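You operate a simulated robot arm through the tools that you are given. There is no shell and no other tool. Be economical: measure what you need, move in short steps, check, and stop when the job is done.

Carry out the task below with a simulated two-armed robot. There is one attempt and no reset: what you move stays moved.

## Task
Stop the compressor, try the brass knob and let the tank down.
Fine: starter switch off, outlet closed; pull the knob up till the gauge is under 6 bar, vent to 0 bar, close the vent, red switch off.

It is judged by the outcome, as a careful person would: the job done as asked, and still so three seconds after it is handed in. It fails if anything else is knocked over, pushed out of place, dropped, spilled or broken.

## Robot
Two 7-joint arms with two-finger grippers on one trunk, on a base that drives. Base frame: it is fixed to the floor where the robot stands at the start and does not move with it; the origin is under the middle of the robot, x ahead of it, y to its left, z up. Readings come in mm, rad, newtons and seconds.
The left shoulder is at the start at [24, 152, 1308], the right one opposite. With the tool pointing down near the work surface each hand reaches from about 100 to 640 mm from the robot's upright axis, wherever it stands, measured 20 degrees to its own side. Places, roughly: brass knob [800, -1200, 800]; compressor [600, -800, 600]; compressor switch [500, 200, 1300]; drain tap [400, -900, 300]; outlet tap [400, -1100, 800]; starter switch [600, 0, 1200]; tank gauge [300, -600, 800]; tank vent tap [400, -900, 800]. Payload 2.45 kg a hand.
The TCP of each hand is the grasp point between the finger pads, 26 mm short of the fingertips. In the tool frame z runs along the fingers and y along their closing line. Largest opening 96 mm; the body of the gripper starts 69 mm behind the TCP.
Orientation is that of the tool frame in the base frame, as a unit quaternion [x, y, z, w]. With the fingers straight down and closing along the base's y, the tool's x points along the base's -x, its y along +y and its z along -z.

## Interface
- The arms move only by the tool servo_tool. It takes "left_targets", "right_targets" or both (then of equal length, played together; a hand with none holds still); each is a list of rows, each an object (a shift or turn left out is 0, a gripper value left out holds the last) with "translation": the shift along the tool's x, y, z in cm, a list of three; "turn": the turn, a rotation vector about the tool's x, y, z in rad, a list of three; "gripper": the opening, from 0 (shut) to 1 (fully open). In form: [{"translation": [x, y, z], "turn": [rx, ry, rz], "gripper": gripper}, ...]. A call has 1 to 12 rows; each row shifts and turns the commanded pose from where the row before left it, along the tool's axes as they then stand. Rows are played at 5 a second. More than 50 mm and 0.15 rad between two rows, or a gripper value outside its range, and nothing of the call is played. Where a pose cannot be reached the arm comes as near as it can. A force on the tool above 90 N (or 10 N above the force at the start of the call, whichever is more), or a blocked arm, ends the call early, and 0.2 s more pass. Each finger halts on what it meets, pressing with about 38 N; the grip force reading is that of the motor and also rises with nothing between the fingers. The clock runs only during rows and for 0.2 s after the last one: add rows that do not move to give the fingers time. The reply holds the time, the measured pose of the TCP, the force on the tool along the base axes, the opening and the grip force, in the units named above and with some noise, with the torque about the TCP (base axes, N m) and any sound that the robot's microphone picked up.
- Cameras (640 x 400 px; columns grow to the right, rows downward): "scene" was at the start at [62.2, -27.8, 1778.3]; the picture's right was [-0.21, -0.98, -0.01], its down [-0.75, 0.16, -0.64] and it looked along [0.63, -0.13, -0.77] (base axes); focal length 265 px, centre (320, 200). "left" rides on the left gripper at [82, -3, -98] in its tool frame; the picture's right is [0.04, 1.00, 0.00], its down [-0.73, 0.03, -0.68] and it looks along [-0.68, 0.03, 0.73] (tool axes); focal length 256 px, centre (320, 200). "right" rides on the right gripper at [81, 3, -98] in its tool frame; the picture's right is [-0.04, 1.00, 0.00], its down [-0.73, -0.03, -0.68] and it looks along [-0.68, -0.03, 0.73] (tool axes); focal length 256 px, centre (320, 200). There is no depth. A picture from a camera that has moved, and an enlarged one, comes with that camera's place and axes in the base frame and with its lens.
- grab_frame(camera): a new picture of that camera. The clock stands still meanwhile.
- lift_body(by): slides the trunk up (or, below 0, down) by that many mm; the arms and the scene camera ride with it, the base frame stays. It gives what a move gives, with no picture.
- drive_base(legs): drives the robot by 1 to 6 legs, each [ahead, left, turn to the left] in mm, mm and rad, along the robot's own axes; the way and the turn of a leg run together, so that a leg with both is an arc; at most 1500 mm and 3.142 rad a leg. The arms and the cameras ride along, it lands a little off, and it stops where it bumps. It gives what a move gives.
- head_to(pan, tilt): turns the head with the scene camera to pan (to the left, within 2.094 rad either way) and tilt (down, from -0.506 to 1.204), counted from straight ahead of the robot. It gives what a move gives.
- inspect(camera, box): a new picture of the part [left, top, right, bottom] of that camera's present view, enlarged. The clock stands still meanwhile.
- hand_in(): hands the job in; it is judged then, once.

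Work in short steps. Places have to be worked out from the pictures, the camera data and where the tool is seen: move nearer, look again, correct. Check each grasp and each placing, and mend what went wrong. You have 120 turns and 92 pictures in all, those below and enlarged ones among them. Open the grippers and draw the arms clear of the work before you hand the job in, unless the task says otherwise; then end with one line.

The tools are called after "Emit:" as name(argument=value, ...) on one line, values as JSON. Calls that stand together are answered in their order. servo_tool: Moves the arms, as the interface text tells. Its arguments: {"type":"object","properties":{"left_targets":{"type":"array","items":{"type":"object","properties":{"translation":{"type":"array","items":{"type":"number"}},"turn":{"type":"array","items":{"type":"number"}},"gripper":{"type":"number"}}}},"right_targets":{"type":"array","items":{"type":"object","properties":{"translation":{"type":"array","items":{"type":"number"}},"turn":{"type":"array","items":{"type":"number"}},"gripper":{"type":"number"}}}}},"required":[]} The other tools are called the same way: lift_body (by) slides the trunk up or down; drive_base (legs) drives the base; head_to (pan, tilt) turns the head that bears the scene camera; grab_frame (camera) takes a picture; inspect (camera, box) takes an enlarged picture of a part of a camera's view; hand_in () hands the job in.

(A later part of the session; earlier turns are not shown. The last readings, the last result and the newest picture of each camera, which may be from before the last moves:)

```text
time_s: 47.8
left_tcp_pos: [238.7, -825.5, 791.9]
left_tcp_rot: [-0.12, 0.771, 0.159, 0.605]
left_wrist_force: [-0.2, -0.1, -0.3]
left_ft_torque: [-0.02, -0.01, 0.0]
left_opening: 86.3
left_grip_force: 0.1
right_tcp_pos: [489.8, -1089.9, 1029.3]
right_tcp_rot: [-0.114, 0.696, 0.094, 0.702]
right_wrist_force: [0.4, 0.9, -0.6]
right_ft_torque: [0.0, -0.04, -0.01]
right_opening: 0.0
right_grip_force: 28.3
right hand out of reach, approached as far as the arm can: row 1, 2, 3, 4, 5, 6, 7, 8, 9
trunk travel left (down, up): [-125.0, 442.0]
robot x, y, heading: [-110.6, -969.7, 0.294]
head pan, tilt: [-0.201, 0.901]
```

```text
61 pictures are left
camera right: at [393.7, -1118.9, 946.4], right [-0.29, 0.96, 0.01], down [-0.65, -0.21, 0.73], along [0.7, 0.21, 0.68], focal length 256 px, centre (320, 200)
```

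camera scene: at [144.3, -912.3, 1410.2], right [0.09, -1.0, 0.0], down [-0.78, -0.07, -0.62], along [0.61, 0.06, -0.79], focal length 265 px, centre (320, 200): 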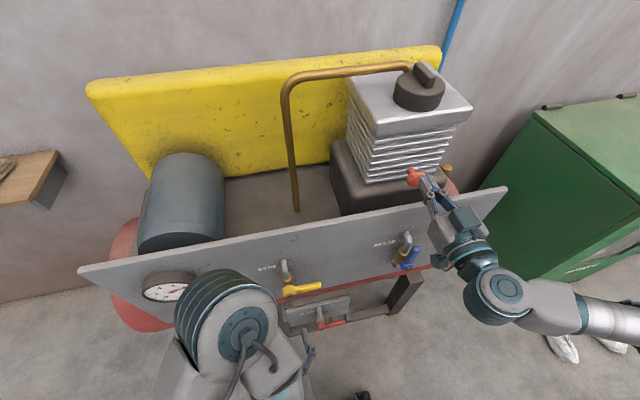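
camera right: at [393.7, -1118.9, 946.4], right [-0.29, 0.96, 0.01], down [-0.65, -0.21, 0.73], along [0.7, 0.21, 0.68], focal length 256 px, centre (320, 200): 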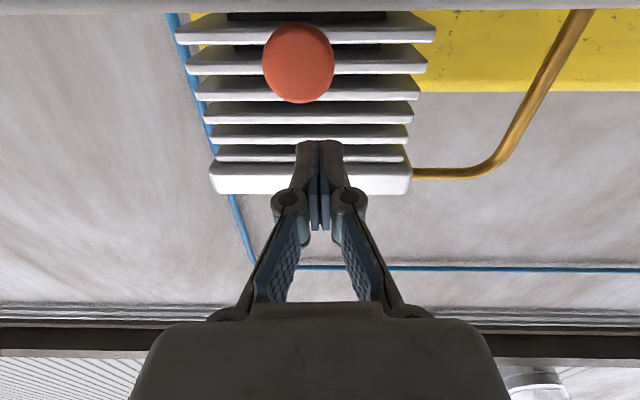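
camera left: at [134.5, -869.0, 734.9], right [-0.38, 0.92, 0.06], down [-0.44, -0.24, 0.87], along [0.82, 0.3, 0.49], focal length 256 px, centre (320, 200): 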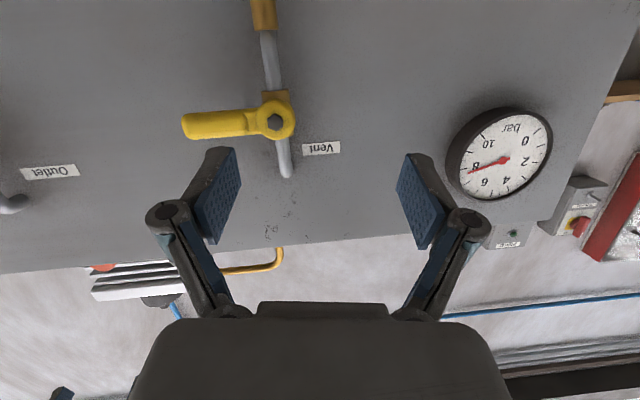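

The torso leans forward when lowered, so the arm is too cramped. It slid forward above the panel instead of back. I drive straight back 260 mm to gain room.

Emit:
drive_base(legs=[[-260, 0, 0]])

Emit:
grab_frame(camera="scene")

```text
time_s: 49.7
left_tcp_pos: [-10.4, -900.9, 793.2]
left_tcp_rot: [-0.122, 0.77, 0.161, 0.605]
left_wrist_force: [-0.6, -0.4, 0.5]
left_ft_torque: [-0.01, 0.0, -0.04]
left_opening: 86.5
left_grip_force: 0.0
right_tcp_pos: [240.4, -1164.1, 1029.6]
right_tcp_rot: [-0.116, 0.696, 0.096, 0.702]
right_wrist_force: [-0.6, 0.2, -0.2]
right_ft_torque: [-0.02, -0.02, -0.02]
right_opening: 0.0
right_grip_force: 28.4
trunk travel left (down, up): [-125.0, 442.0]
robot x, y, heading: [-357.3, -1045.8, 0.297]
head pan, tilt: [-0.201, 0.901]
```

```text
60 pictures are left
camera scene: at [-105.3, -987.3, 1410.3], right [0.09, -1.0, 0.0], down [-0.78, -0.07, -0.62], along [0.61, 0.06, -0.79], focal length 265 px, centre (320, 200)
```

scene: 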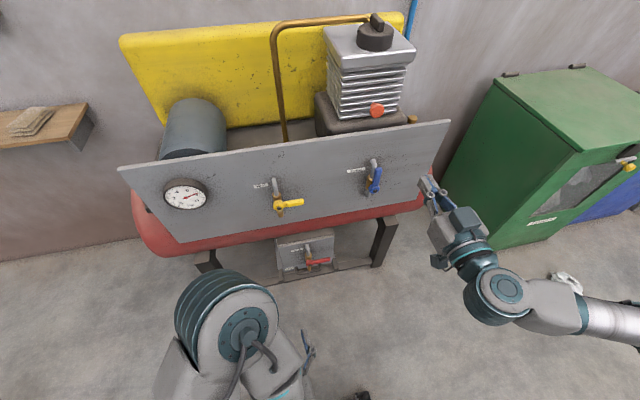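

Now the whole panel and gauge are visible to the scene camera. I enlarge both for measuring.

Emit:
inspect(camera="scene", box=[335, 140, 415, 210])

Emit:
inspect(camera="scene", box=[150, 160, 310, 230])

```text
5.71 times, centred on (375, 175) of scene
camera zoom: at [-105.3, -987.3, 1410.3], right [0.09, -1.0, 0.0], down [-0.78, -0.07, -0.62], along [0.61, 0.06, -0.79], focal length 1515 px, centre (6, 343)
```

zoom: 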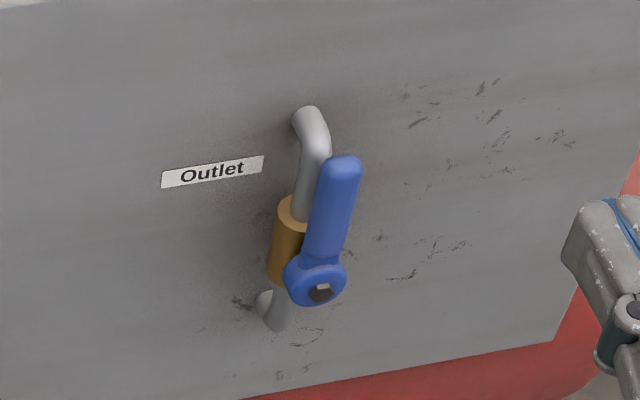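

```text
4.00 times, centred on (230, 195) of scene
camera zoom: at [-105.3, -987.3, 1410.3], right [0.09, -1.0, 0.0], down [-0.78, -0.07, -0.62], along [0.61, 0.06, -0.79], focal length 1060 px, centre (680, 220)
```

zoom: 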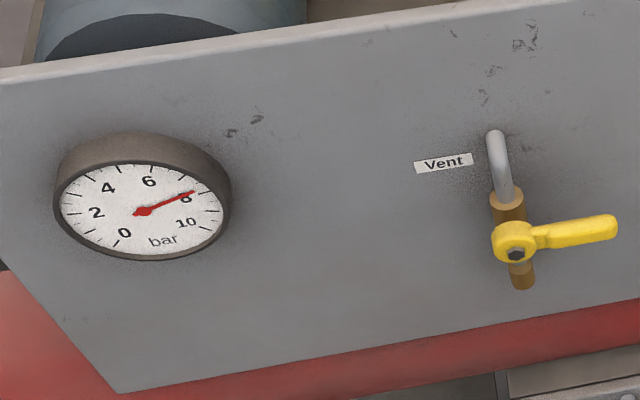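

Triangulated well: the blue pivot is at (443, −1110, 764) and the tip at (451, −1106, 858). I lower the right hand to z≈830 and shift 35 mm left, still ~180 mm short of the lever.

Emit:
servo_tool(right_targets=[{"translation": [2, 0.5, 0]}, {"translation": [3, 1, 0]}, {"translation": [3, 1, 0]}, {"translation": [3, 1, 0]}, {"translation": [3, 0, 0]}, {"translation": [3, 0, 0]}, {"translation": [2, 0, 0]}, {"translation": [1, 0, 0]}, {}, {}, {}, {}])

Emit:
grab_frame(camera="scene")

```text
time_s: 52.3
left_tcp_pos: [-9.9, -898.1, 793.7]
left_tcp_rot: [-0.125, 0.767, 0.163, 0.608]
left_wrist_force: [0.1, 0.3, -0.9]
left_ft_torque: [-0.02, -0.01, 0.01]
left_opening: 86.6
left_grip_force: 0.0
right_tcp_pos: [240.0, -1159.2, 1027.1]
right_tcp_rot: [-0.118, 0.695, 0.097, 0.703]
right_wrist_force: [0.3, 0.9, 1.0]
right_ft_torque: [-0.01, -0.02, -0.03]
right_opening: 0.3
right_grip_force: 28.4
right hand out of reach, approached as far as the arm can: row 1, 2, 3, 4, 5, 6, 7, 8
trunk travel left (down, up): [-125.0, 442.0]
robot x, y, heading: [-362.3, -1046.7, 0.299]
head pan, tilt: [-0.201, 0.901]
```

```text
57 pictures are left
camera scene: at [-104.6, -986.9, 1410.2], right [0.09, -1.0, 0.0], down [-0.78, -0.07, -0.62], along [0.61, 0.06, -0.79], focal length 265 px, centre (320, 200)
```

scene: 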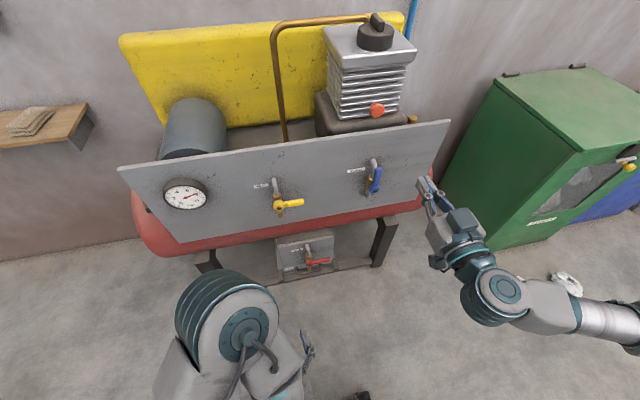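

The arm refuses there because it is too close to the body. I push the command 10 cm forward, still ~80 mm short of the lever, where the arm has more room.

Emit:
servo_tool(right_targets=[{"translation": [0, 0, 2]}, {"translation": [0, 0, 2]}, {"translation": [0, 0, 2]}, {"translation": [0, 0, 2]}, {"translation": [0, 0, 2]}, {}, {}])

Emit:
grab_frame(camera="scene")

```text
time_s: 53.9
left_tcp_pos: [-9.7, -898.0, 794.5]
left_tcp_rot: [-0.126, 0.767, 0.165, 0.607]
left_wrist_force: [1.0, 0.4, 0.1]
left_ft_torque: [0.02, 0.02, -0.02]
left_opening: 86.1
left_grip_force: 0.0
right_tcp_pos: [335.8, -1131.2, 1032.8]
right_tcp_rot: [-0.117, 0.697, 0.096, 0.7]
right_wrist_force: [0.3, -0.2, -0.2]
right_ft_torque: [0.0, 0.0, 0.02]
right_opening: 0.0
right_grip_force: 28.8
right hand out of reach, approached as far as the arm can: row 4, 5
trunk travel left (down, up): [-125.0, 442.0]
robot x, y, heading: [-358.1, -1045.2, 0.295]
head pan, tilt: [-0.201, 0.901]
```

```text
56 pictures are left
camera scene: at [-103.8, -986.4, 1410.0], right [0.09, -1.0, 0.0], down [-0.78, -0.07, -0.62], along [0.61, 0.06, -0.79], focal length 265 px, centre (320, 200)
```

scene: 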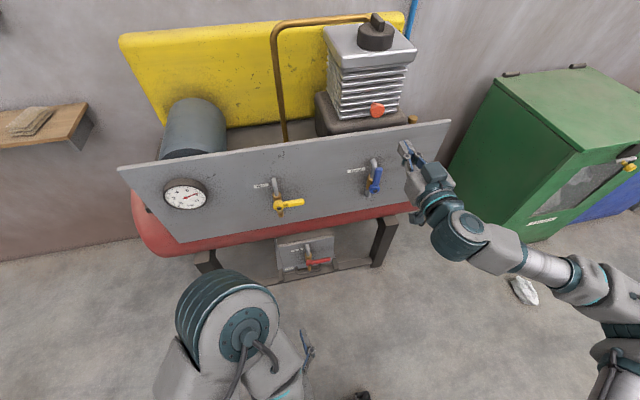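

The command resets to the actual pose, so the hand is now at (336, −1131, 1033), with the tip ~80 mm short of the lever plane. I try going down from here.

Emit:
servo_tool(right_targets=[{"translation": [2, 0, 0]}, {"translation": [3, 0, 0]}, {"translation": [3, 0, 0]}, {"translation": [3, 0, 0]}, {"translation": [3, 0, 0]}, {"translation": [3, 0, 0]}, {"translation": [2, 0, 0]}, {"translation": [1, 0, 0]}, {}, {}])

```text
time_s: 56.1
left_tcp_pos: [-10.0, -898.1, 794.0]
left_tcp_rot: [-0.125, 0.767, 0.163, 0.608]
left_wrist_force: [-1.1, -0.4, -0.6]
left_ft_torque: [0.0, -0.01, -0.02]
left_opening: 86.4
left_grip_force: 0.0
right_tcp_pos: [328.2, -1177.3, 1022.0]
right_tcp_rot: [-0.116, 0.697, 0.095, 0.701]
right_wrist_force: [0.9, -0.2, 0.8]
right_ft_torque: [0.02, 0.02, 0.02]
right_opening: 0.3
right_grip_force: 29.2
right hand out of reach, approached as far as the arm can: row 1, 2, 3, 4, 5, 6, 7, 8
trunk travel left (down, up): [-125.0, 442.0]
robot x, y, heading: [-359.7, -1046.0, 0.3]
head pan, tilt: [-0.201, 0.901]
```

The right arm is limited here, while the left hand is already at tap height. I test how freely the left hand moves once it is further forward; it is still ~370 mm from the panel.

Emit:
servo_tool(left_targets=[{"translation": [0, 0, 2]}, {"translation": [0, 0, 3]}, {"translation": [0, 0, 4]}, {"translation": [0, 0, 4]}, {"translation": [0, 0, 2]}, {"turn": [0, -0.12, 0]}, {"turn": [0, -0.12, 0]}, {"translation": [3, 0, 0]}, {"translation": [3, 0, 0]}, {"translation": [0, -2, 0]}, {}])

Emit:
grab_frame(camera="scene")

```text
time_s: 58.5
left_tcp_pos: [156.1, -862.7, 714.1]
left_tcp_rot: [-0.102, 0.691, 0.175, 0.694]
left_wrist_force: [0.7, 0.5, -0.4]
left_ft_torque: [0.0, 0.0, -0.03]
left_opening: 86.2
left_grip_force: 0.0
left hand out of reach, approached as far as the arm can: row 7, 8, 9
right_tcp_pos: [327.9, -1175.9, 1022.2]
right_tcp_rot: [-0.116, 0.697, 0.094, 0.701]
right_wrist_force: [-0.1, 0.2, -0.1]
right_ft_torque: [-0.03, -0.01, -0.01]
right_opening: 0.0
right_grip_force: 28.7
trunk travel left (down, up): [-125.0, 442.0]
robot x, y, heading: [-358.2, -1047.2, 0.296]
head pan, tilt: [-0.201, 0.901]
```

```text
55 pictures are left
camera scene: at [-103.0, -987.0, 1409.9], right [0.09, -1.0, 0.0], down [-0.78, -0.07, -0.62], along [0.61, 0.06, -0.79], focal length 265 px, centre (320, 200)
```

scene: 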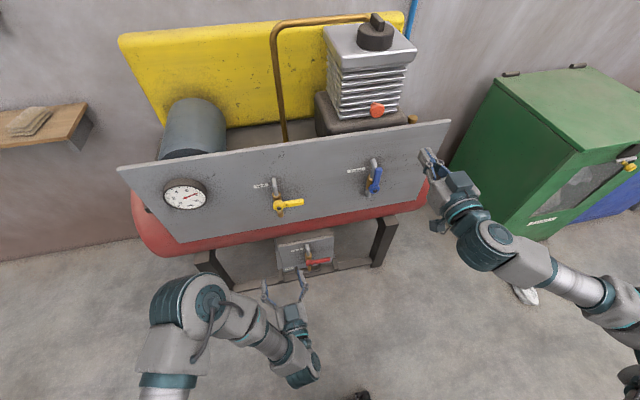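

The left hand moves freely here, so I'll use it for the outlet. I close it, raise it to z≈830, and shift the base right 300 mm so it faces just left of the blue lever.

Emit:
servo_tool(left_targets=[{"translation": [-2, 0, 0], "gripper": 0}, {"translation": [-3, 0.5, 0]}, {"translation": [-3, 1, 0]}, {"translation": [-2.5, 0.5, 0]}, {"translation": [-1, 0, 0]}, {}])

Emit:
drive_base(legs=[[0, -300, 0]])

Emit:
grab_frame(camera="scene")

Emit:
grab_frame(camera="left")

```text
time_s: 59.9
left_tcp_pos: [151.1, -855.7, 829.4]
left_tcp_rot: [-0.103, 0.691, 0.175, 0.694]
left_wrist_force: [-0.5, 0.4, 0.7]
left_ft_torque: [-0.01, 0.01, -0.02]
left_opening: 0.0
left_grip_force: 28.8
right_tcp_pos: [329.0, -1175.9, 1021.4]
right_tcp_rot: [-0.117, 0.697, 0.095, 0.701]
right_wrist_force: [-0.3, 0.4, 0.8]
right_ft_torque: [0.0, 0.01, -0.01]
right_opening: 0.3
right_grip_force: 28.4
trunk travel left (down, up): [-125.0, 442.0]
robot x, y, heading: [-357.7, -1046.1, 0.292]
head pan, tilt: [-0.201, 0.901]
```

```text
time_s: 61.9
left_tcp_pos: [235.6, -1135.4, 829.0]
left_tcp_rot: [-0.106, 0.691, 0.168, 0.695]
left_wrist_force: [0.4, -0.8, -0.9]
left_ft_torque: [0.02, 0.02, -0.01]
left_opening: 0.0
left_grip_force: 28.3
right_tcp_pos: [411.3, -1456.3, 1027.0]
right_tcp_rot: [-0.12, 0.696, 0.09, 0.702]
right_wrist_force: [0.2, -0.2, -0.5]
right_ft_torque: [-0.01, 0.01, -0.03]
right_opening: 0.2
right_grip_force: 28.6
trunk travel left (down, up): [-125.0, 442.0]
robot x, y, heading: [-269.7, -1334.7, 0.286]
head pan, tilt: [-0.201, 0.901]
```

```text
54 pictures are left
camera scene: at [-22.6, -1256.1, 1410.3], right [0.09, -1.0, 0.01], down [-0.78, -0.08, -0.62], along [0.62, 0.05, -0.79], focal length 265 px, centre (320, 200)
```

scene: 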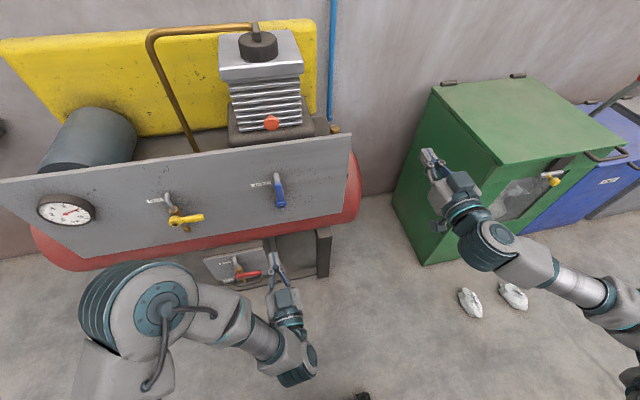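

```text
53 pictures are left
camera left: at [145.4, -1168.7, 746.6], right [-0.38, 0.92, 0.05], down [-0.63, -0.3, 0.72], along [0.68, 0.24, 0.7], focal length 256 px, centre (320, 200)
```

left: 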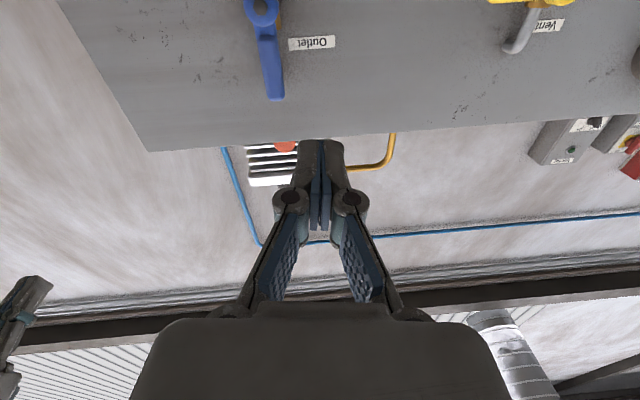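

The lever at z 830 is at about (449, −1107). I advance the closed left fingers to a point ~30 mm left of it, stopping ~50 mm short first.

Emit:
servo_tool(left_targets=[{"translation": [0.1, -1, 2]}, {"translation": [0.1, -1, 3]}, {"translation": [0.1, -0.6, 4]}, {"translation": [0.1, 0, 3]}, {"translation": [0, 0, 2]}, {}, {}, {}, {}, {}])

Emit:
inspect(camera="scene", box=[220, 140, 340, 260])

Emit:
grab_frame(camera="left")

```text
time_s: 64.1
left_tcp_pos: [372.9, -1113.0, 830.4]
left_tcp_rot: [-0.101, 0.69, 0.171, 0.696]
left_wrist_force: [0.5, 0.2, 0.1]
left_ft_torque: [-0.03, 0.01, 0.0]
left_opening: 0.1
left_grip_force: 29.2
right_tcp_pos: [408.6, -1465.6, 1026.6]
right_tcp_rot: [-0.117, 0.695, 0.095, 0.703]
right_wrist_force: [1.4, 0.5, 0.6]
right_ft_torque: [0.0, 0.02, -0.02]
right_opening: 0.0
right_grip_force: 28.6
trunk travel left (down, up): [-125.0, 442.0]
robot x, y, heading: [-269.2, -1333.4, 0.294]
head pan, tilt: [-0.201, 0.901]
```

```text
3.33 times, centred on (280, 200) of scene
camera zoom: at [-16.4, -1273.3, 1409.9], right [0.09, -1.0, 0.0], down [-0.78, -0.07, -0.62], along [0.61, 0.06, -0.79], focal length 884 px, centre (453, 200)
```

zoom: 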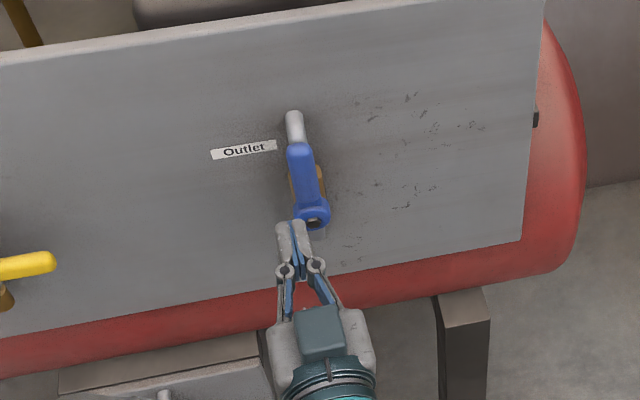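

```text
51 pictures are left
camera left: at [283.2, -1145.6, 745.3], right [-0.38, 0.92, 0.06], down [-0.63, -0.3, 0.71], along [0.68, 0.24, 0.7], focal length 256 px, centre (320, 200)
```

left: 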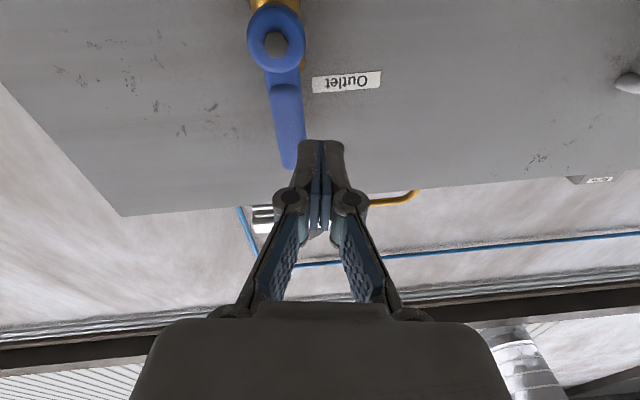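

The geometry agrees. I advance the last 53 mm, slightly left, so the fingertips sit beside the lever.

Emit:
servo_tool(left_targets=[{"translation": [0.1, 0.5, 1]}, {"translation": [0, 0.5, 1.5]}, {"translation": [0, 0, 1.5]}, {"translation": [0, 0, 1.3]}, {}, {}, {}])

Emit:
grab_frame(camera="left")

Emit:
inspect(camera="scene", box=[220, 140, 340, 260])

```text
time_s: 65.7
left_tcp_pos: [419.1, -1087.8, 832.3]
left_tcp_rot: [-0.1, 0.69, 0.172, 0.696]
left_wrist_force: [-0.9, 0.6, 0.4]
left_ft_torque: [0.0, -0.01, -0.04]
left_opening: 0.0
left_grip_force: 28.5
right_tcp_pos: [409.8, -1468.7, 1024.3]
right_tcp_rot: [-0.116, 0.695, 0.094, 0.703]
right_wrist_force: [-0.6, -0.2, -0.4]
right_ft_torque: [0.0, -0.02, 0.02]
right_opening: 0.1
right_grip_force: 28.7
trunk travel left (down, up): [-125.0, 442.0]
robot x, y, heading: [-265.6, -1333.0, 0.292]
head pan, tilt: [-0.201, 0.901]
```

```text
50 pictures are left
camera left: at [328.9, -1119.7, 748.4], right [-0.38, 0.92, 0.06], down [-0.63, -0.3, 0.71], along [0.68, 0.23, 0.7], focal length 256 px, centre (320, 200)
```

left: 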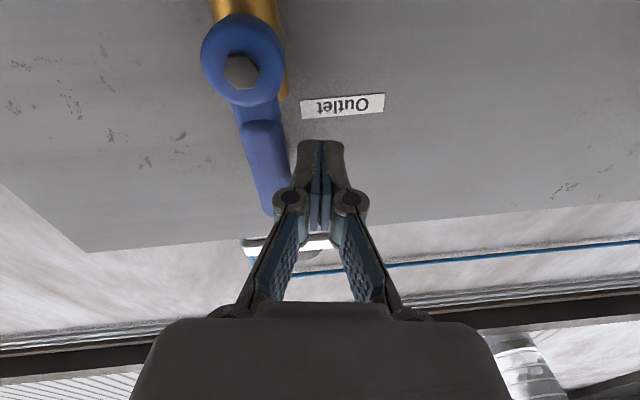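

```text
3.33 times, centred on (280, 200) of scene
camera zoom: at [-15.8, -1275.0, 1409.9], right [0.09, -1.0, 0.0], down [-0.78, -0.07, -0.62], along [0.61, 0.06, -0.79], focal length 884 px, centre (453, 200)
```

zoom: 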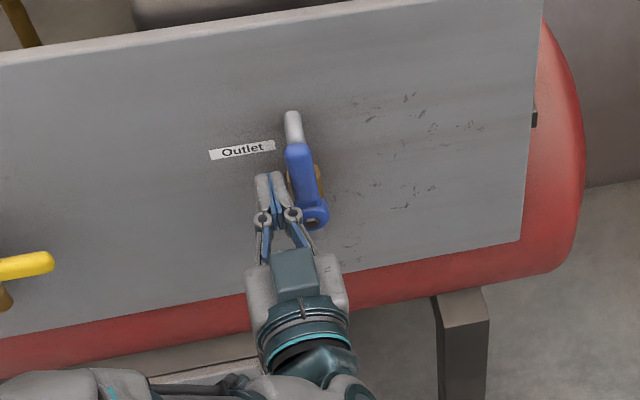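

The fingertips are beside the lever at the right depth. I sweep them right and down along the lever's arc to close the outlet.

Emit:
servo_tool(left_targets=[{"translation": [-0.2, -1.5, -0.1]}, {"translation": [-0.2, -1.5, -0.1]}, {"translation": [0.2, -1.3, -0.1]}, {"translation": [0.4, -1.2, -0.1]}, {"translation": [0.8, -1, -0.07]}, {"translation": [0.8, -1, -0.07]}, {"translation": [0.9, -0.7, -0.05]}, {"translation": [0.9, -0.6, -0.04]}, {"translation": [0.8, -0.3, -0.02]}, {"translation": [0.8, -0.3, 0]}, {"translation": [0.5, 0, 0]}, {}])

Emit:
grab_frame(camera="left")

Emit:
inspect(camera="scene", box=[220, 140, 340, 260])

```text
time_s: 68.1
left_tcp_pos: [452.5, -1161.6, 800.4]
left_tcp_rot: [-0.111, 0.66, 0.186, 0.719]
left_wrist_force: [-25.1, 4.3, 53.0]
left_ft_torque: [-0.03, -0.09, -0.04]
left_opening: 5.9
left_grip_force: 27.8
right_tcp_pos: [405.9, -1469.5, 1027.0]
right_tcp_rot: [-0.116, 0.694, 0.095, 0.704]
right_wrist_force: [0.6, -0.1, -0.8]
right_ft_torque: [0.03, -0.05, 0.05]
right_opening: 0.0
right_grip_force: 28.7
trunk travel left (down, up): [-125.0, 442.0]
robot x, y, heading: [-272.6, -1336.7, 0.295]
head pan, tilt: [-0.201, 0.901]
stopped in row 11 (left hand): the force on the tool passed its limit at 92 N (the readings are from after the stop); the commanded pose is now the measured one
```

```text
48 pictures are left
camera left: at [369.9, -1194.9, 710.4], right [-0.41, 0.91, 0.05], down [-0.67, -0.34, 0.66], along [0.62, 0.24, 0.75], focal length 256 px, centre (320, 200)
```

left: 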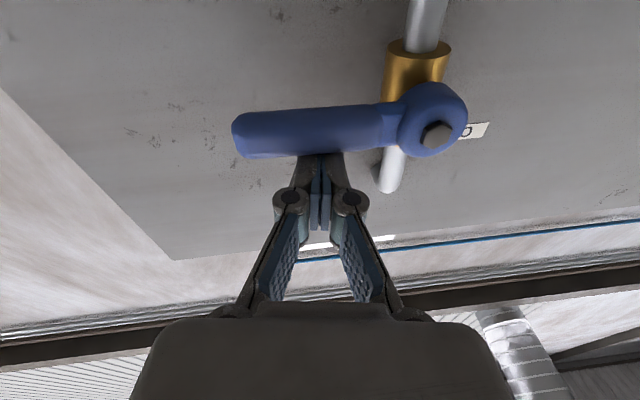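

```text
3.33 times, centred on (280, 200) of scene
camera zoom: at [-29.4, -1275.0, 1412.0], right [0.09, -1.0, 0.0], down [-0.78, -0.07, -0.62], along [0.62, 0.06, -0.78], focal length 884 px, centre (453, 200)
```

zoom: 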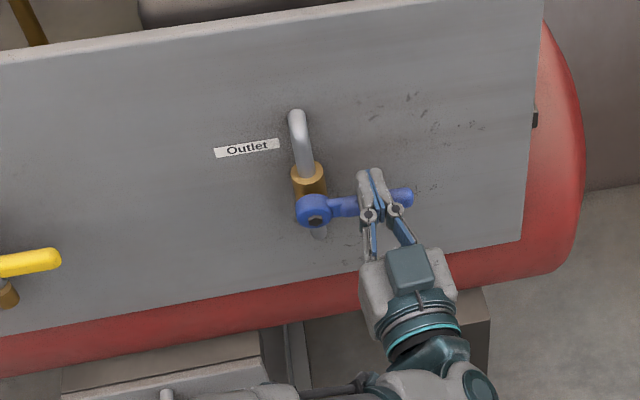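

The outlet lever is horizontal against its stop, so it's closed. I lift the left hand off and back it away. At the same time I turn the right hand to point down for the brass knob, triangulated at about (755, −1242, 834).

Emit:
servo_tool(left_targets=[{"translation": [-1, 0, 0]}, {"translation": [-0.5, 0, -2]}, {"translation": [0, 0, -3]}, {"translation": [0, 0, -4]}, {"translation": [0, 0, -4]}, {"translation": [0, 0, -4]}, {"translation": [0, 0, -2]}, {}, {}, {}, {}], right_targets=[{"turn": [0, 0.15, 0], "gripper": 0.8}, {"turn": [0, 0.15, 0]}, {"turn": [0, 0.15, 0]}, {"turn": [0, 0.15, 0]}, {"turn": [0, 0.15, 0]}, {"turn": [0, 0.15, 0]}, {"turn": [0, 0.15, 0]}, {"turn": [0, 0.15, 0]}, {"turn": [0, 0.15, 0]}, {"turn": [0, 0.15, 0]}, {"turn": [0, 0.07, 0]}])

Emit:
lift_body(by=170)

Emit:
grab_frame(camera="scene")

```text
time_s: 70.5
left_tcp_pos: [280.4, -1242.7, 788.2]
left_tcp_rot: [-0.107, 0.672, 0.182, 0.71]
left_wrist_force: [0.2, -0.2, -0.4]
left_ft_torque: [-0.02, 0.01, 0.03]
left_opening: 0.0
left_grip_force: 28.9
right_tcp_pos: [410.5, -1468.2, 1024.7]
right_tcp_rot: [-0.149, 0.989, -0.014, 0.004]
right_wrist_force: [0.9, -0.2, 0.7]
right_ft_torque: [-0.01, -0.02, -0.02]
right_opening: 76.8
right_grip_force: 0.1
trunk travel left (down, up): [-125.0, 442.0]
robot x, y, heading: [-270.5, -1335.4, 0.291]
head pan, tilt: [-0.201, 0.901]
```

```text
time_s: 72.4
left_tcp_pos: [279.7, -1239.8, 957.0]
left_tcp_rot: [-0.108, 0.672, 0.182, 0.71]
left_wrist_force: [0.9, -0.1, 0.2]
left_ft_torque: [-0.01, -0.02, 0.01]
left_opening: 0.2
left_grip_force: 28.1
right_tcp_pos: [371.7, -1480.4, 1269.8]
right_tcp_rot: [-0.146, 0.987, -0.005, 0.073]
right_wrist_force: [-0.4, -0.1, 0.4]
right_ft_torque: [0.0, 0.01, 0.01]
right_opening: 76.4
right_grip_force: 0.0
trunk travel left (down, up): [-295.0, 272.0]
robot x, y, heading: [-268.3, -1337.2, 0.296]
head pan, tilt: [-0.201, 0.901]
```

```text
46 pictures are left
camera scene: at [-157.4, -1317.4, 1595.6], right [0.09, -1.0, 0.0], down [-0.78, -0.07, -0.62], along [0.61, 0.06, -0.79], focal length 265 px, centre (320, 200)
```

scene: 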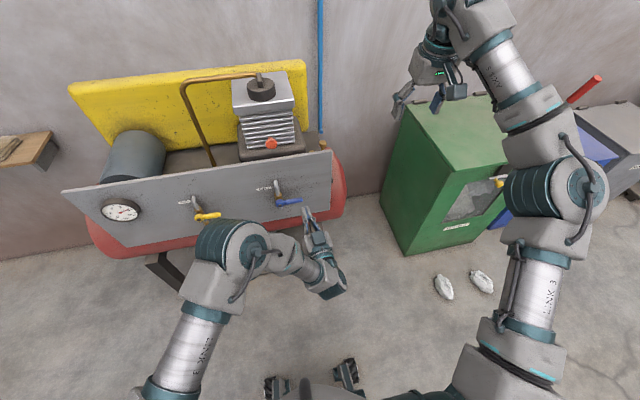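

The robot's feet extend ~265 mm ahead of its axis. I raise and retract the left hand above the panel height (~970) before driving in.

Emit:
servo_tool(left_targets=[{"translation": [-3, 0, 0]}, {"translation": [-4, 0, 0]}, {"translation": [-4, 0, 0]}, {"translation": [-4, 0, 0]}, {"translation": [-4, 0, -1]}, {"translation": [-3, 0, -2]}, {"translation": [0, 0, -3]}, {"translation": [0, 0, -3]}, {"translation": [0, 0, -3]}, {}])

Emit:
grab_frame(camera="scene")

Emit:
grab_frame(camera="right")

```text
time_s: 74.6
left_tcp_pos: [163.4, -1313.6, 1166.8]
left_tcp_rot: [-0.107, 0.672, 0.182, 0.71]
left_wrist_force: [0.0, 0.6, -0.5]
left_ft_torque: [-0.01, -0.01, 0.03]
left_opening: 0.0
left_grip_force: 28.5
right_tcp_pos: [369.4, -1481.6, 1270.8]
right_tcp_rot: [-0.147, 0.986, -0.006, 0.073]
right_wrist_force: [0.7, -0.3, 1.0]
right_ft_torque: [0.0, 0.04, 0.01]
right_opening: 76.9
right_grip_force: 0.2
trunk travel left (down, up): [-295.0, 272.0]
robot x, y, heading: [-267.7, -1336.8, 0.291]
head pan, tilt: [-0.201, 0.901]
```

```text
45 pictures are left
camera scene: at [-158.4, -1318.0, 1595.8], right [0.09, -1.0, 0.0], down [-0.78, -0.07, -0.62], along [0.61, 0.06, -0.79], focal length 265 px, centre (320, 200)
```

scene: 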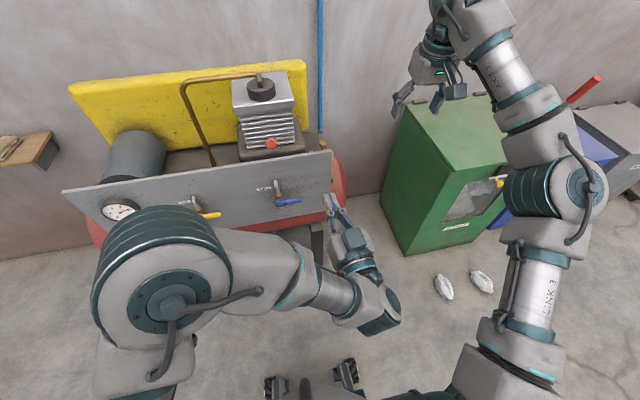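

```text
44 pictures are left
camera right: at [276.0, -1504.0, 1354.0], right [-0.25, 0.97, -0.03], down [0.6, 0.18, 0.78], along [0.76, 0.18, -0.63], focal length 256 px, centre (320, 200)
```

right: 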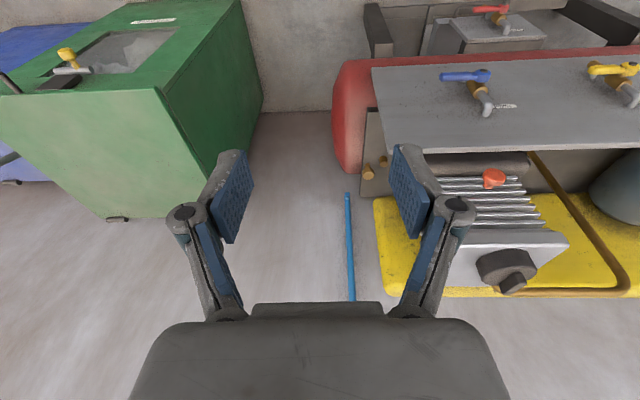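

The right hand camera sees the tank end with brass pieces on it; I enlarge that.

Emit:
inspect(camera="right", box=[325, 120, 445, 220])

Emit:
inspect(camera="scene", box=[270, 110, 370, 180])

```text
4.00 times, centred on (385, 170) of right
camera zoom: at [276.0, -1504.0, 1354.0], right [-0.25, 0.97, -0.03], down [0.6, 0.18, 0.78], along [0.76, 0.18, -0.63], focal length 1024 px, centre (60, 320)
```

zoom: 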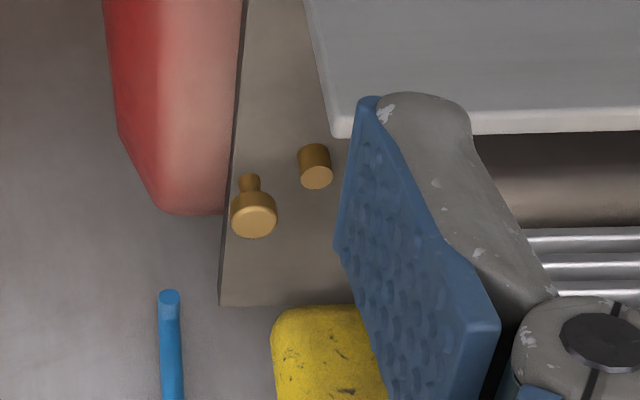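

```text
5.71 times, centred on (320, 145) of scene
camera zoom: at [-158.4, -1318.0, 1595.8], right [0.09, -1.0, 0.0], down [-0.78, -0.07, -0.62], along [0.61, 0.06, -0.79], focal length 1515 px, centre (320, 514)
```

zoom: 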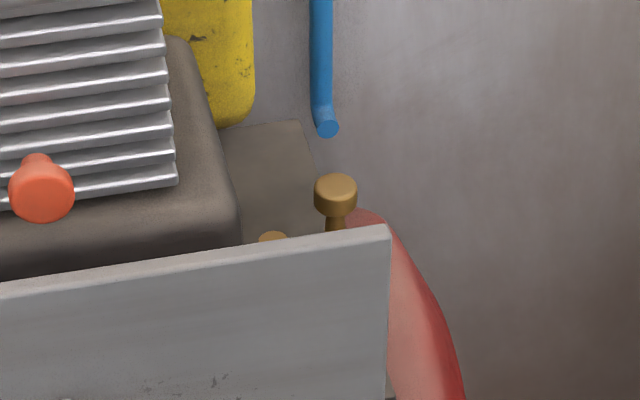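

The brass knob's mushroom head is at (772, −1240, 806), Ø≈33 mm, with a second short brass fitting ~50 mm from it toward the panel. I drive in 320 mm, all hands being well above the panel.

Emit:
drive_base(legs=[[320, 0, 0]])

Emit:
grab_frame(camera="scene")

```text
time_s: 76.7
left_tcp_pos: [468.4, -1220.1, 1167.0]
left_tcp_rot: [-0.109, 0.671, 0.185, 0.71]
left_wrist_force: [-0.3, -0.1, -0.2]
left_ft_torque: [0.0, 0.02, -0.01]
left_opening: 0.0
left_grip_force: 28.6
right_tcp_pos: [673.6, -1386.7, 1271.1]
right_tcp_rot: [-0.149, 0.986, -0.004, 0.074]
right_wrist_force: [0.8, 0.2, -0.3]
right_ft_torque: [-0.02, -0.01, 0.03]
right_opening: 76.5
right_grip_force: 0.2
trunk travel left (down, up): [-295.0, 272.0]
robot x, y, heading: [32.6, -1240.3, 0.297]
head pan, tilt: [-0.201, 0.901]
```

```text
41 pictures are left
camera scene: at [144.4, -1225.7, 1596.1], right [0.1, -1.0, 0.0], down [-0.78, -0.07, -0.62], along [0.62, 0.06, -0.79], focal length 265 px, centre (320, 200)
```

scene: 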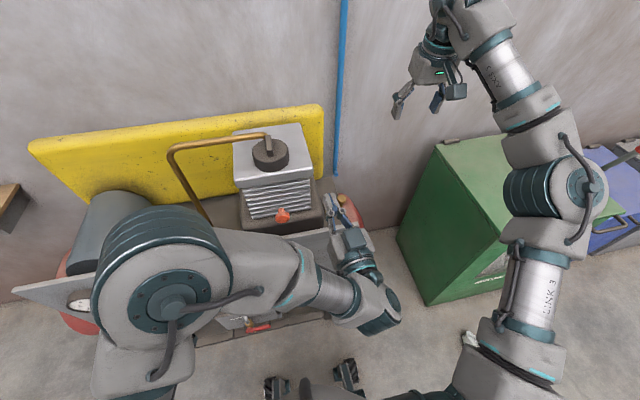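

I level the right hand pointing down with its closing line along y (away from the second fitting) and bring it over the knob at z≈1170.

Emit:
servo_tool(right_targets=[{"turn": [0, 0.147, 0]}, {"turn": [0, 0, 0.15]}, {"turn": [0, 0, 0.147]}, {"translation": [-2, 3, 2]}, {"translation": [-2, 3, 2]}, {"translation": [-2, 3, 2]}, {"translation": [-2, 3, 2]}, {"translation": [-1.8, 2.7, 2]}, {}, {}, {}, {}])

Emit:
grab_frame(camera="right")

Emit:
grab_frame(camera="scene")

```text
time_s: 79.3
left_tcp_pos: [465.0, -1218.9, 1168.8]
left_tcp_rot: [-0.108, 0.67, 0.184, 0.711]
left_wrist_force: [-0.4, -0.2, -0.1]
left_ft_torque: [0.0, -0.04, 0.02]
left_opening: 0.0
left_grip_force: 28.1
right_tcp_pos: [677.5, -1332.8, 1144.2]
right_tcp_rot: [-0.001, 1.0, -0.016, 0.005]
right_wrist_force: [-0.1, -0.1, -0.5]
right_ft_torque: [0.02, -0.02, -0.04]
right_opening: 76.9
right_grip_force: 0.0
right hand out of reach, approached as far as the arm can: row 1, 4, 5, 6, 7, 8
trunk travel left (down, up): [-295.0, 272.0]
robot x, y, heading: [32.7, -1240.8, 0.294]
head pan, tilt: [-0.201, 0.901]
```

```text
40 pictures are left
camera right: at [593.5, -1327.9, 1240.0], right [0.04, 1.0, -0.03], down [0.73, -0.01, 0.69], along [0.69, -0.05, -0.73], focal length 256 px, centre (320, 200)
```

right: 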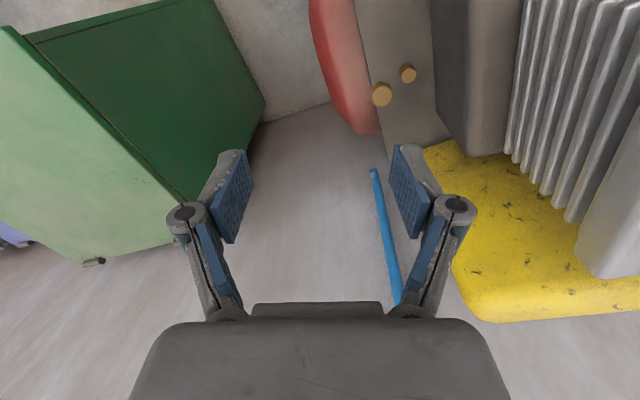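

```text
39 pictures are left
camera scene: at [146.0, -1225.0, 1595.9], right [0.1, -1.0, 0.0], down [-0.78, -0.07, -0.62], along [0.61, 0.06, -0.79], focal length 265 px, centre (320, 200)
```

scene: 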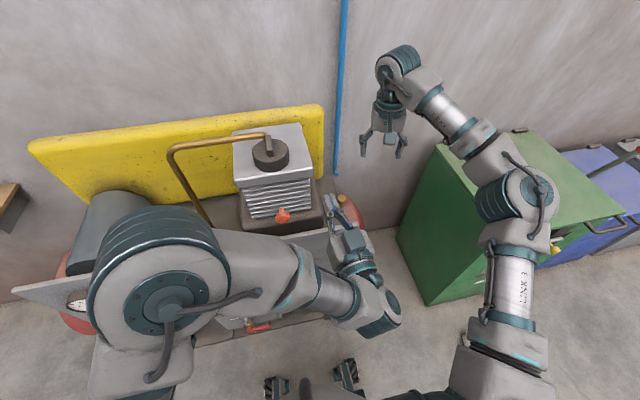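

The right arm is at full reach, ~115 mm short of the knob. I raise the left hand out of the way and then drive 100 mm further in.

Emit:
servo_tool(left_targets=[{"translation": [-3, 0, -1]}, {"translation": [-4, 0, -1]}, {"translation": [-4, 0, -1]}, {"translation": [-3, 0, -1]}, {}])

Emit:
drive_base(legs=[[100, 0, 0]])

Emit:
grab_frame(camera="scene")

```text
time_s: 80.5
left_tcp_pos: [423.5, -1248.9, 1305.4]
left_tcp_rot: [-0.109, 0.67, 0.183, 0.711]
left_wrist_force: [-0.1, 0.3, 0.4]
left_ft_torque: [-0.01, 0.01, 0.0]
left_opening: 0.0
left_grip_force: 28.5
right_tcp_pos: [678.4, -1333.2, 1142.6]
right_tcp_rot: [-0.001, 1.0, -0.016, 0.004]
right_wrist_force: [0.5, 0.3, 0.3]
right_ft_torque: [-0.03, 0.03, 0.01]
right_opening: 76.8
right_grip_force: 0.1
trunk travel left (down, up): [-295.0, 272.0]
robot x, y, heading: [31.1, -1241.5, 0.297]
head pan, tilt: [-0.201, 0.901]
```

```text
time_s: 81.7
left_tcp_pos: [519.4, -1220.1, 1306.3]
left_tcp_rot: [-0.11, 0.67, 0.183, 0.711]
left_wrist_force: [0.4, -0.3, 0.0]
left_ft_torque: [0.0, 0.0, 0.03]
left_opening: 0.3
left_grip_force: 28.8
right_tcp_pos: [775.7, -1303.7, 1143.4]
right_tcp_rot: [0.0, 1.0, -0.016, 0.005]
right_wrist_force: [-0.3, -0.2, -1.0]
right_ft_torque: [-0.02, 0.02, -0.01]
right_opening: 76.8
right_grip_force: 0.1
trunk travel left (down, up): [-295.0, 272.0]
robot x, y, heading: [129.9, -1212.0, 0.295]
head pan, tilt: [-0.201, 0.901]
```

```text
38 pictures are left
camera scene: at [241.4, -1196.6, 1596.1], right [0.1, -1.0, 0.0], down [-0.78, -0.07, -0.62], along [0.62, 0.06, -0.79], focal length 265 px, centre (320, 200)
```

scene: 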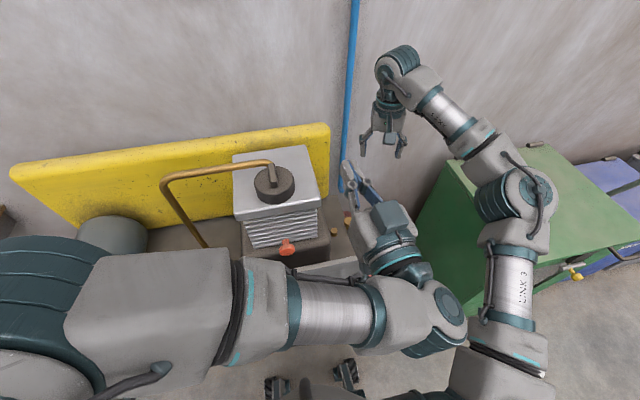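

The right hand is now within reach. I shift it 64 mm left over the knob and descend to z≈950, while moving the left hand further left.

Emit:
servo_tool(right_targets=[{"translation": [0, 1.5, 1]}, {"translation": [0, 2, 2]}, {"translation": [0, 2, 3]}, {"translation": [0.3, 0.9, 3]}, {"translation": [0, 0, 4]}, {"translation": [0, 0, 4]}, {"translation": [0, 0, 2.5]}, {}, {}, {}, {}], left_targets=[{"translation": [0, 2, 0]}, {"translation": [0, 3, 0]}, {"translation": [0, 3, 0]}, {"translation": [0, 2, 0]}, {}, {}, {}, {}, {}, {}, {}])

Emit:
grab_frame(camera="right")

Emit:
grab_frame(camera="scene")

```text
time_s: 84.1
left_tcp_pos: [474.9, -1127.1, 1315.3]
left_tcp_rot: [-0.111, 0.67, 0.183, 0.711]
left_wrist_force: [-0.2, 0.4, 0.6]
left_ft_torque: [0.01, -0.02, 0.0]
left_opening: 0.1
left_grip_force: 28.5
right_tcp_pos: [763.5, -1261.3, 952.6]
right_tcp_rot: [-0.002, 1.0, -0.016, 0.006]
right_wrist_force: [0.1, 0.1, 0.5]
right_ft_torque: [0.01, -0.03, -0.01]
right_opening: 76.7
right_grip_force: 0.1
right hand out of reach, approached as far as the arm can: row 1, 2, 3
trunk travel left (down, up): [-295.0, 272.0]
robot x, y, heading: [131.8, -1211.4, 0.294]
head pan, tilt: [-0.201, 0.901]
```

```text
37 pictures are left
camera right: at [678.3, -1256.5, 1048.3], right [0.04, 1.0, -0.03], down [0.73, -0.01, 0.69], along [0.69, -0.05, -0.72], focal length 256 px, centre (320, 200)
```

right: 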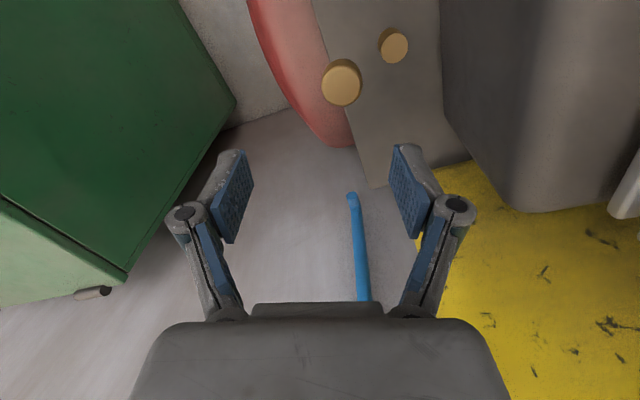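

```text
36 pictures are left
camera scene: at [242.0, -1193.9, 1595.9], right [0.1, -1.0, 0.0], down [-0.78, -0.07, -0.62], along [0.62, 0.06, -0.79], focal length 265 px, centre (320, 200)
```

scene: 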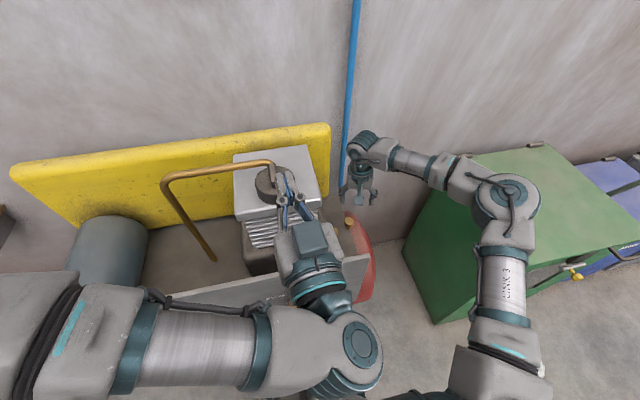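

The nearer view puts the knob at about (763, −1247, 805). I centre above it and lower to z≈870.

Emit:
servo_tool(right_targets=[{"translation": [0, 0.5, 1]}, {"translation": [-0.2, 0.5, 2]}, {"translation": [0, 0.5, 2]}, {"translation": [0, 0, 2]}, {"translation": [0, 0, 1.2]}, {}, {}, {}, {}])

Emit:
grab_frame(camera="right")

Emit:
inspect(camera="scene", box=[300, 150, 420, 250])

```text
time_s: 86.1
left_tcp_pos: [474.4, -1126.5, 1315.1]
left_tcp_rot: [-0.109, 0.67, 0.181, 0.712]
left_wrist_force: [0.5, 0.2, -0.1]
left_ft_torque: [-0.03, 0.02, -0.04]
left_opening: 0.3
left_grip_force: 28.6
right_tcp_pos: [746.2, -1275.3, 879.0]
right_tcp_rot: [-0.001, 1.0, -0.014, 0.007]
right_wrist_force: [0.3, -0.1, 0.4]
right_ft_torque: [-0.01, 0.02, -0.03]
right_opening: 76.8
right_grip_force: 0.1
right hand out of reach, approached as far as the arm can: row 1, 2, 3, 4, 5
trunk travel left (down, up): [-295.0, 272.0]
robot x, y, heading: [130.4, -1206.4, 0.297]
head pan, tilt: [-0.201, 0.901]
```

```text
35 pictures are left
camera right: at [662.4, -1269.8, 974.5], right [0.04, 1.0, -0.03], down [0.72, -0.01, 0.69], along [0.69, -0.05, -0.72], focal length 256 px, centre (320, 200)
```

right: 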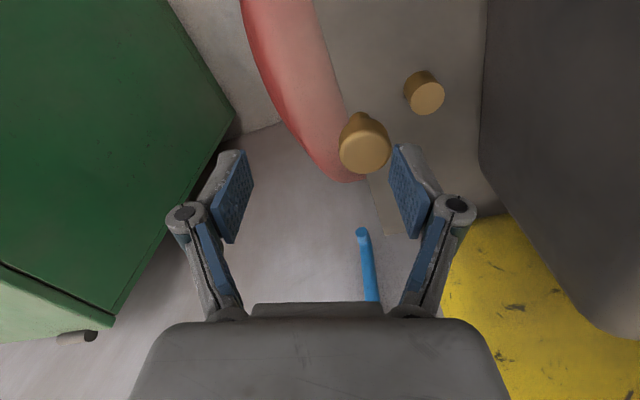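

```text
4.00 times, centred on (360, 200) of scene
camera zoom: at [242.1, -1194.2, 1595.9], right [0.1, -1.0, 0.0], down [-0.78, -0.07, -0.62], along [0.62, 0.06, -0.79], focal length 1060 px, centre (160, 200)
```

zoom: 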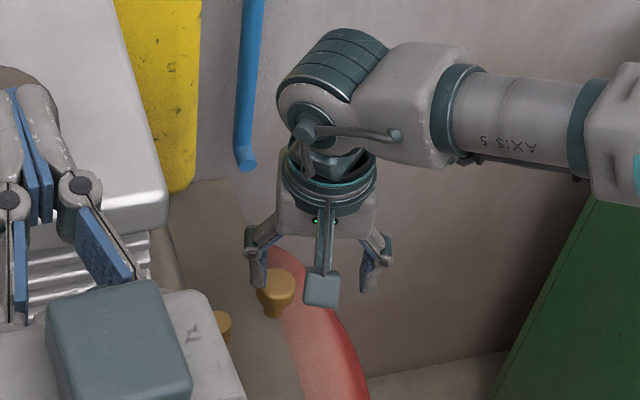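

All estimates now agree: the knob head is at (752, −1248, 835). The arm is at its reach limit, so I nudge the base 35 mm ahead and 25 mm left.

Emit:
drive_base(legs=[[35, 25, 0]])

Emit:
servo_tool(right_targets=[{}, {}, {}, {}, {}])

Emit:
grab_frame(camera="right")

```text
time_s: 87.0
left_tcp_pos: [499.2, -1103.6, 1316.0]
left_tcp_rot: [-0.107, 0.668, 0.184, 0.713]
left_wrist_force: [0.2, -0.2, 0.5]
left_ft_torque: [0.04, -0.01, 0.04]
left_opening: 0.2
left_grip_force: 28.5
right_tcp_pos: [772.2, -1247.1, 879.9]
right_tcp_rot: [0.0, 1.0, -0.013, 0.008]
right_wrist_force: [-0.1, -0.7, -0.5]
right_ft_torque: [0.04, 0.05, 0.0]
right_opening: 76.7
right_grip_force: 0.0
trunk travel left (down, up): [-295.0, 272.0]
robot x, y, heading: [154.5, -1178.4, 0.297]
head pan, tilt: [-0.201, 0.901]
```

```text
time_s: 88.2
left_tcp_pos: [504.4, -1115.1, 1315.5]
left_tcp_rot: [-0.104, 0.669, 0.187, 0.712]
left_wrist_force: [-0.3, 0.4, -0.2]
left_ft_torque: [0.0, -0.04, 0.0]
left_opening: 0.0
left_grip_force: 28.5
right_tcp_pos: [775.0, -1256.3, 877.0]
right_tcp_rot: [0.0, 1.0, -0.008, 0.005]
right_wrist_force: [0.1, -0.4, 0.0]
right_ft_torque: [0.03, -0.03, 0.03]
right_opening: 76.8
right_grip_force: 0.1
trunk travel left (down, up): [-295.0, 272.0]
robot x, y, heading: [160.3, -1179.5, 0.297]
head pan, tilt: [-0.201, 0.901]
```

```text
33 pictures are left
camera right: at [691.2, -1252.7, 972.5], right [0.04, 1.0, -0.02], down [0.73, -0.02, 0.69], along [0.69, -0.04, -0.73], focal length 256 px, centre (320, 200)
```

right: 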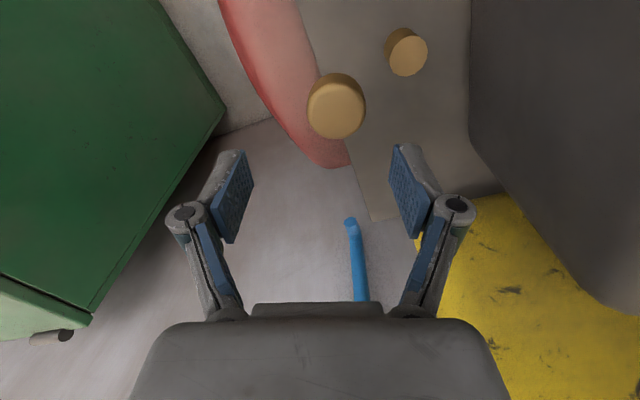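

The knob is confirmed at (753, −1248, ~832). I move back 22 mm in x, 8 mm in y, then lower over it.

Emit:
servo_tool(right_targets=[{"translation": [0.7, 0.3, 0]}, {"translation": [0.8, 0.3, 0]}, {"translation": [0.7, 0.2, 0]}, {"translation": [0, 0, 1]}, {"translation": [0, 0, 1.5]}, {"translation": [0, 0, 1.3]}, {"translation": [0, 0, 0.9]}, {}, {}])

Emit:
grab_frame(camera="right")

```text
time_s: 90.2
left_tcp_pos: [496.5, -1089.1, 1315.8]
left_tcp_rot: [-0.11, 0.668, 0.182, 0.713]
left_wrist_force: [-0.2, 0.9, -0.3]
left_ft_torque: [0.03, 0.01, 0.03]
left_opening: 0.0
left_grip_force: 28.6
right_tcp_pos: [743.8, -1238.2, 837.1]
right_tcp_rot: [-0.001, 1.0, -0.015, 0.009]
right_wrist_force: [0.4, -0.2, 0.6]
right_ft_torque: [-0.03, -0.03, -0.02]
right_opening: 76.8
right_grip_force: 0.0
right hand out of reach, approached as far as the arm can: row 6, 7
trunk travel left (down, up): [-295.0, 272.0]
robot x, y, heading: [156.3, -1178.7, 0.297]
head pan, tilt: [-0.201, 0.901]
```

```text
32 pictures are left
camera right: at [659.5, -1232.8, 933.3], right [0.04, 1.0, -0.03], down [0.72, -0.01, 0.69], along [0.69, -0.05, -0.72], focal length 256 px, centre (320, 200)
```

right: 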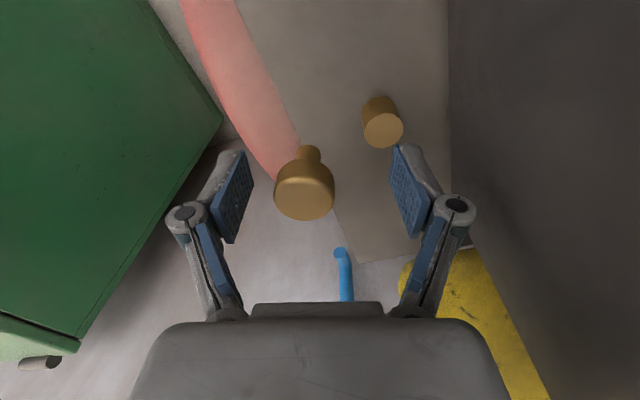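

The knob head at (752, −1248, 828) is between the fingers. I centre slightly and close on it without going lower, since the second fitting is near the left fingertip.

Emit:
servo_tool(right_targets=[{"translation": [-0.6, -0.8, 0.1], "gripper": 0.6}, {}, {"gripper": 0}, {}, {}, {}])

Emit:
grab_frame(camera="right")

```text
time_s: 91.6
left_tcp_pos: [500.6, -1092.7, 1315.2]
left_tcp_rot: [-0.11, 0.669, 0.183, 0.712]
left_wrist_force: [-0.6, 0.1, 0.1]
left_ft_torque: [-0.01, -0.02, -0.04]
left_opening: 0.0
left_grip_force: 28.6
right_tcp_pos: [753.8, -1247.1, 835.5]
right_tcp_rot: [0.001, 1.0, -0.012, 0.009]
right_wrist_force: [11.5, 29.8, 1.6]
right_ft_torque: [0.75, 0.68, 0.02]
right_opening: 31.2
right_grip_force: 44.5
trunk travel left (down, up): [-295.0, 272.0]
robot x, y, heading: [159.9, -1179.5, 0.301]
head pan, tilt: [-0.201, 0.901]
```

```text
31 pictures are left
camera right: at [668.8, -1242.3, 931.7], right [0.04, 1.0, -0.02], down [0.72, -0.01, 0.69], along [0.69, -0.04, -0.72], focal length 256 px, centre (320, 200)
```

right: 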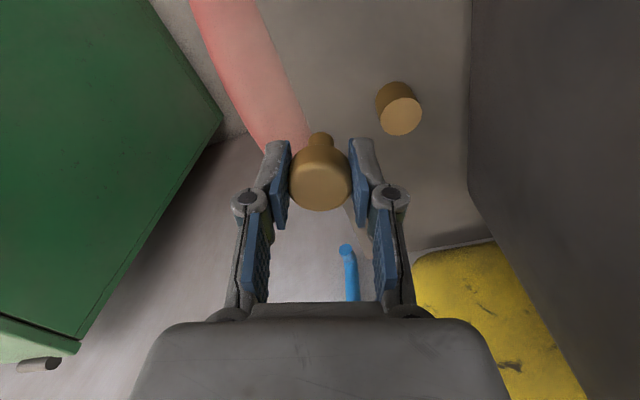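

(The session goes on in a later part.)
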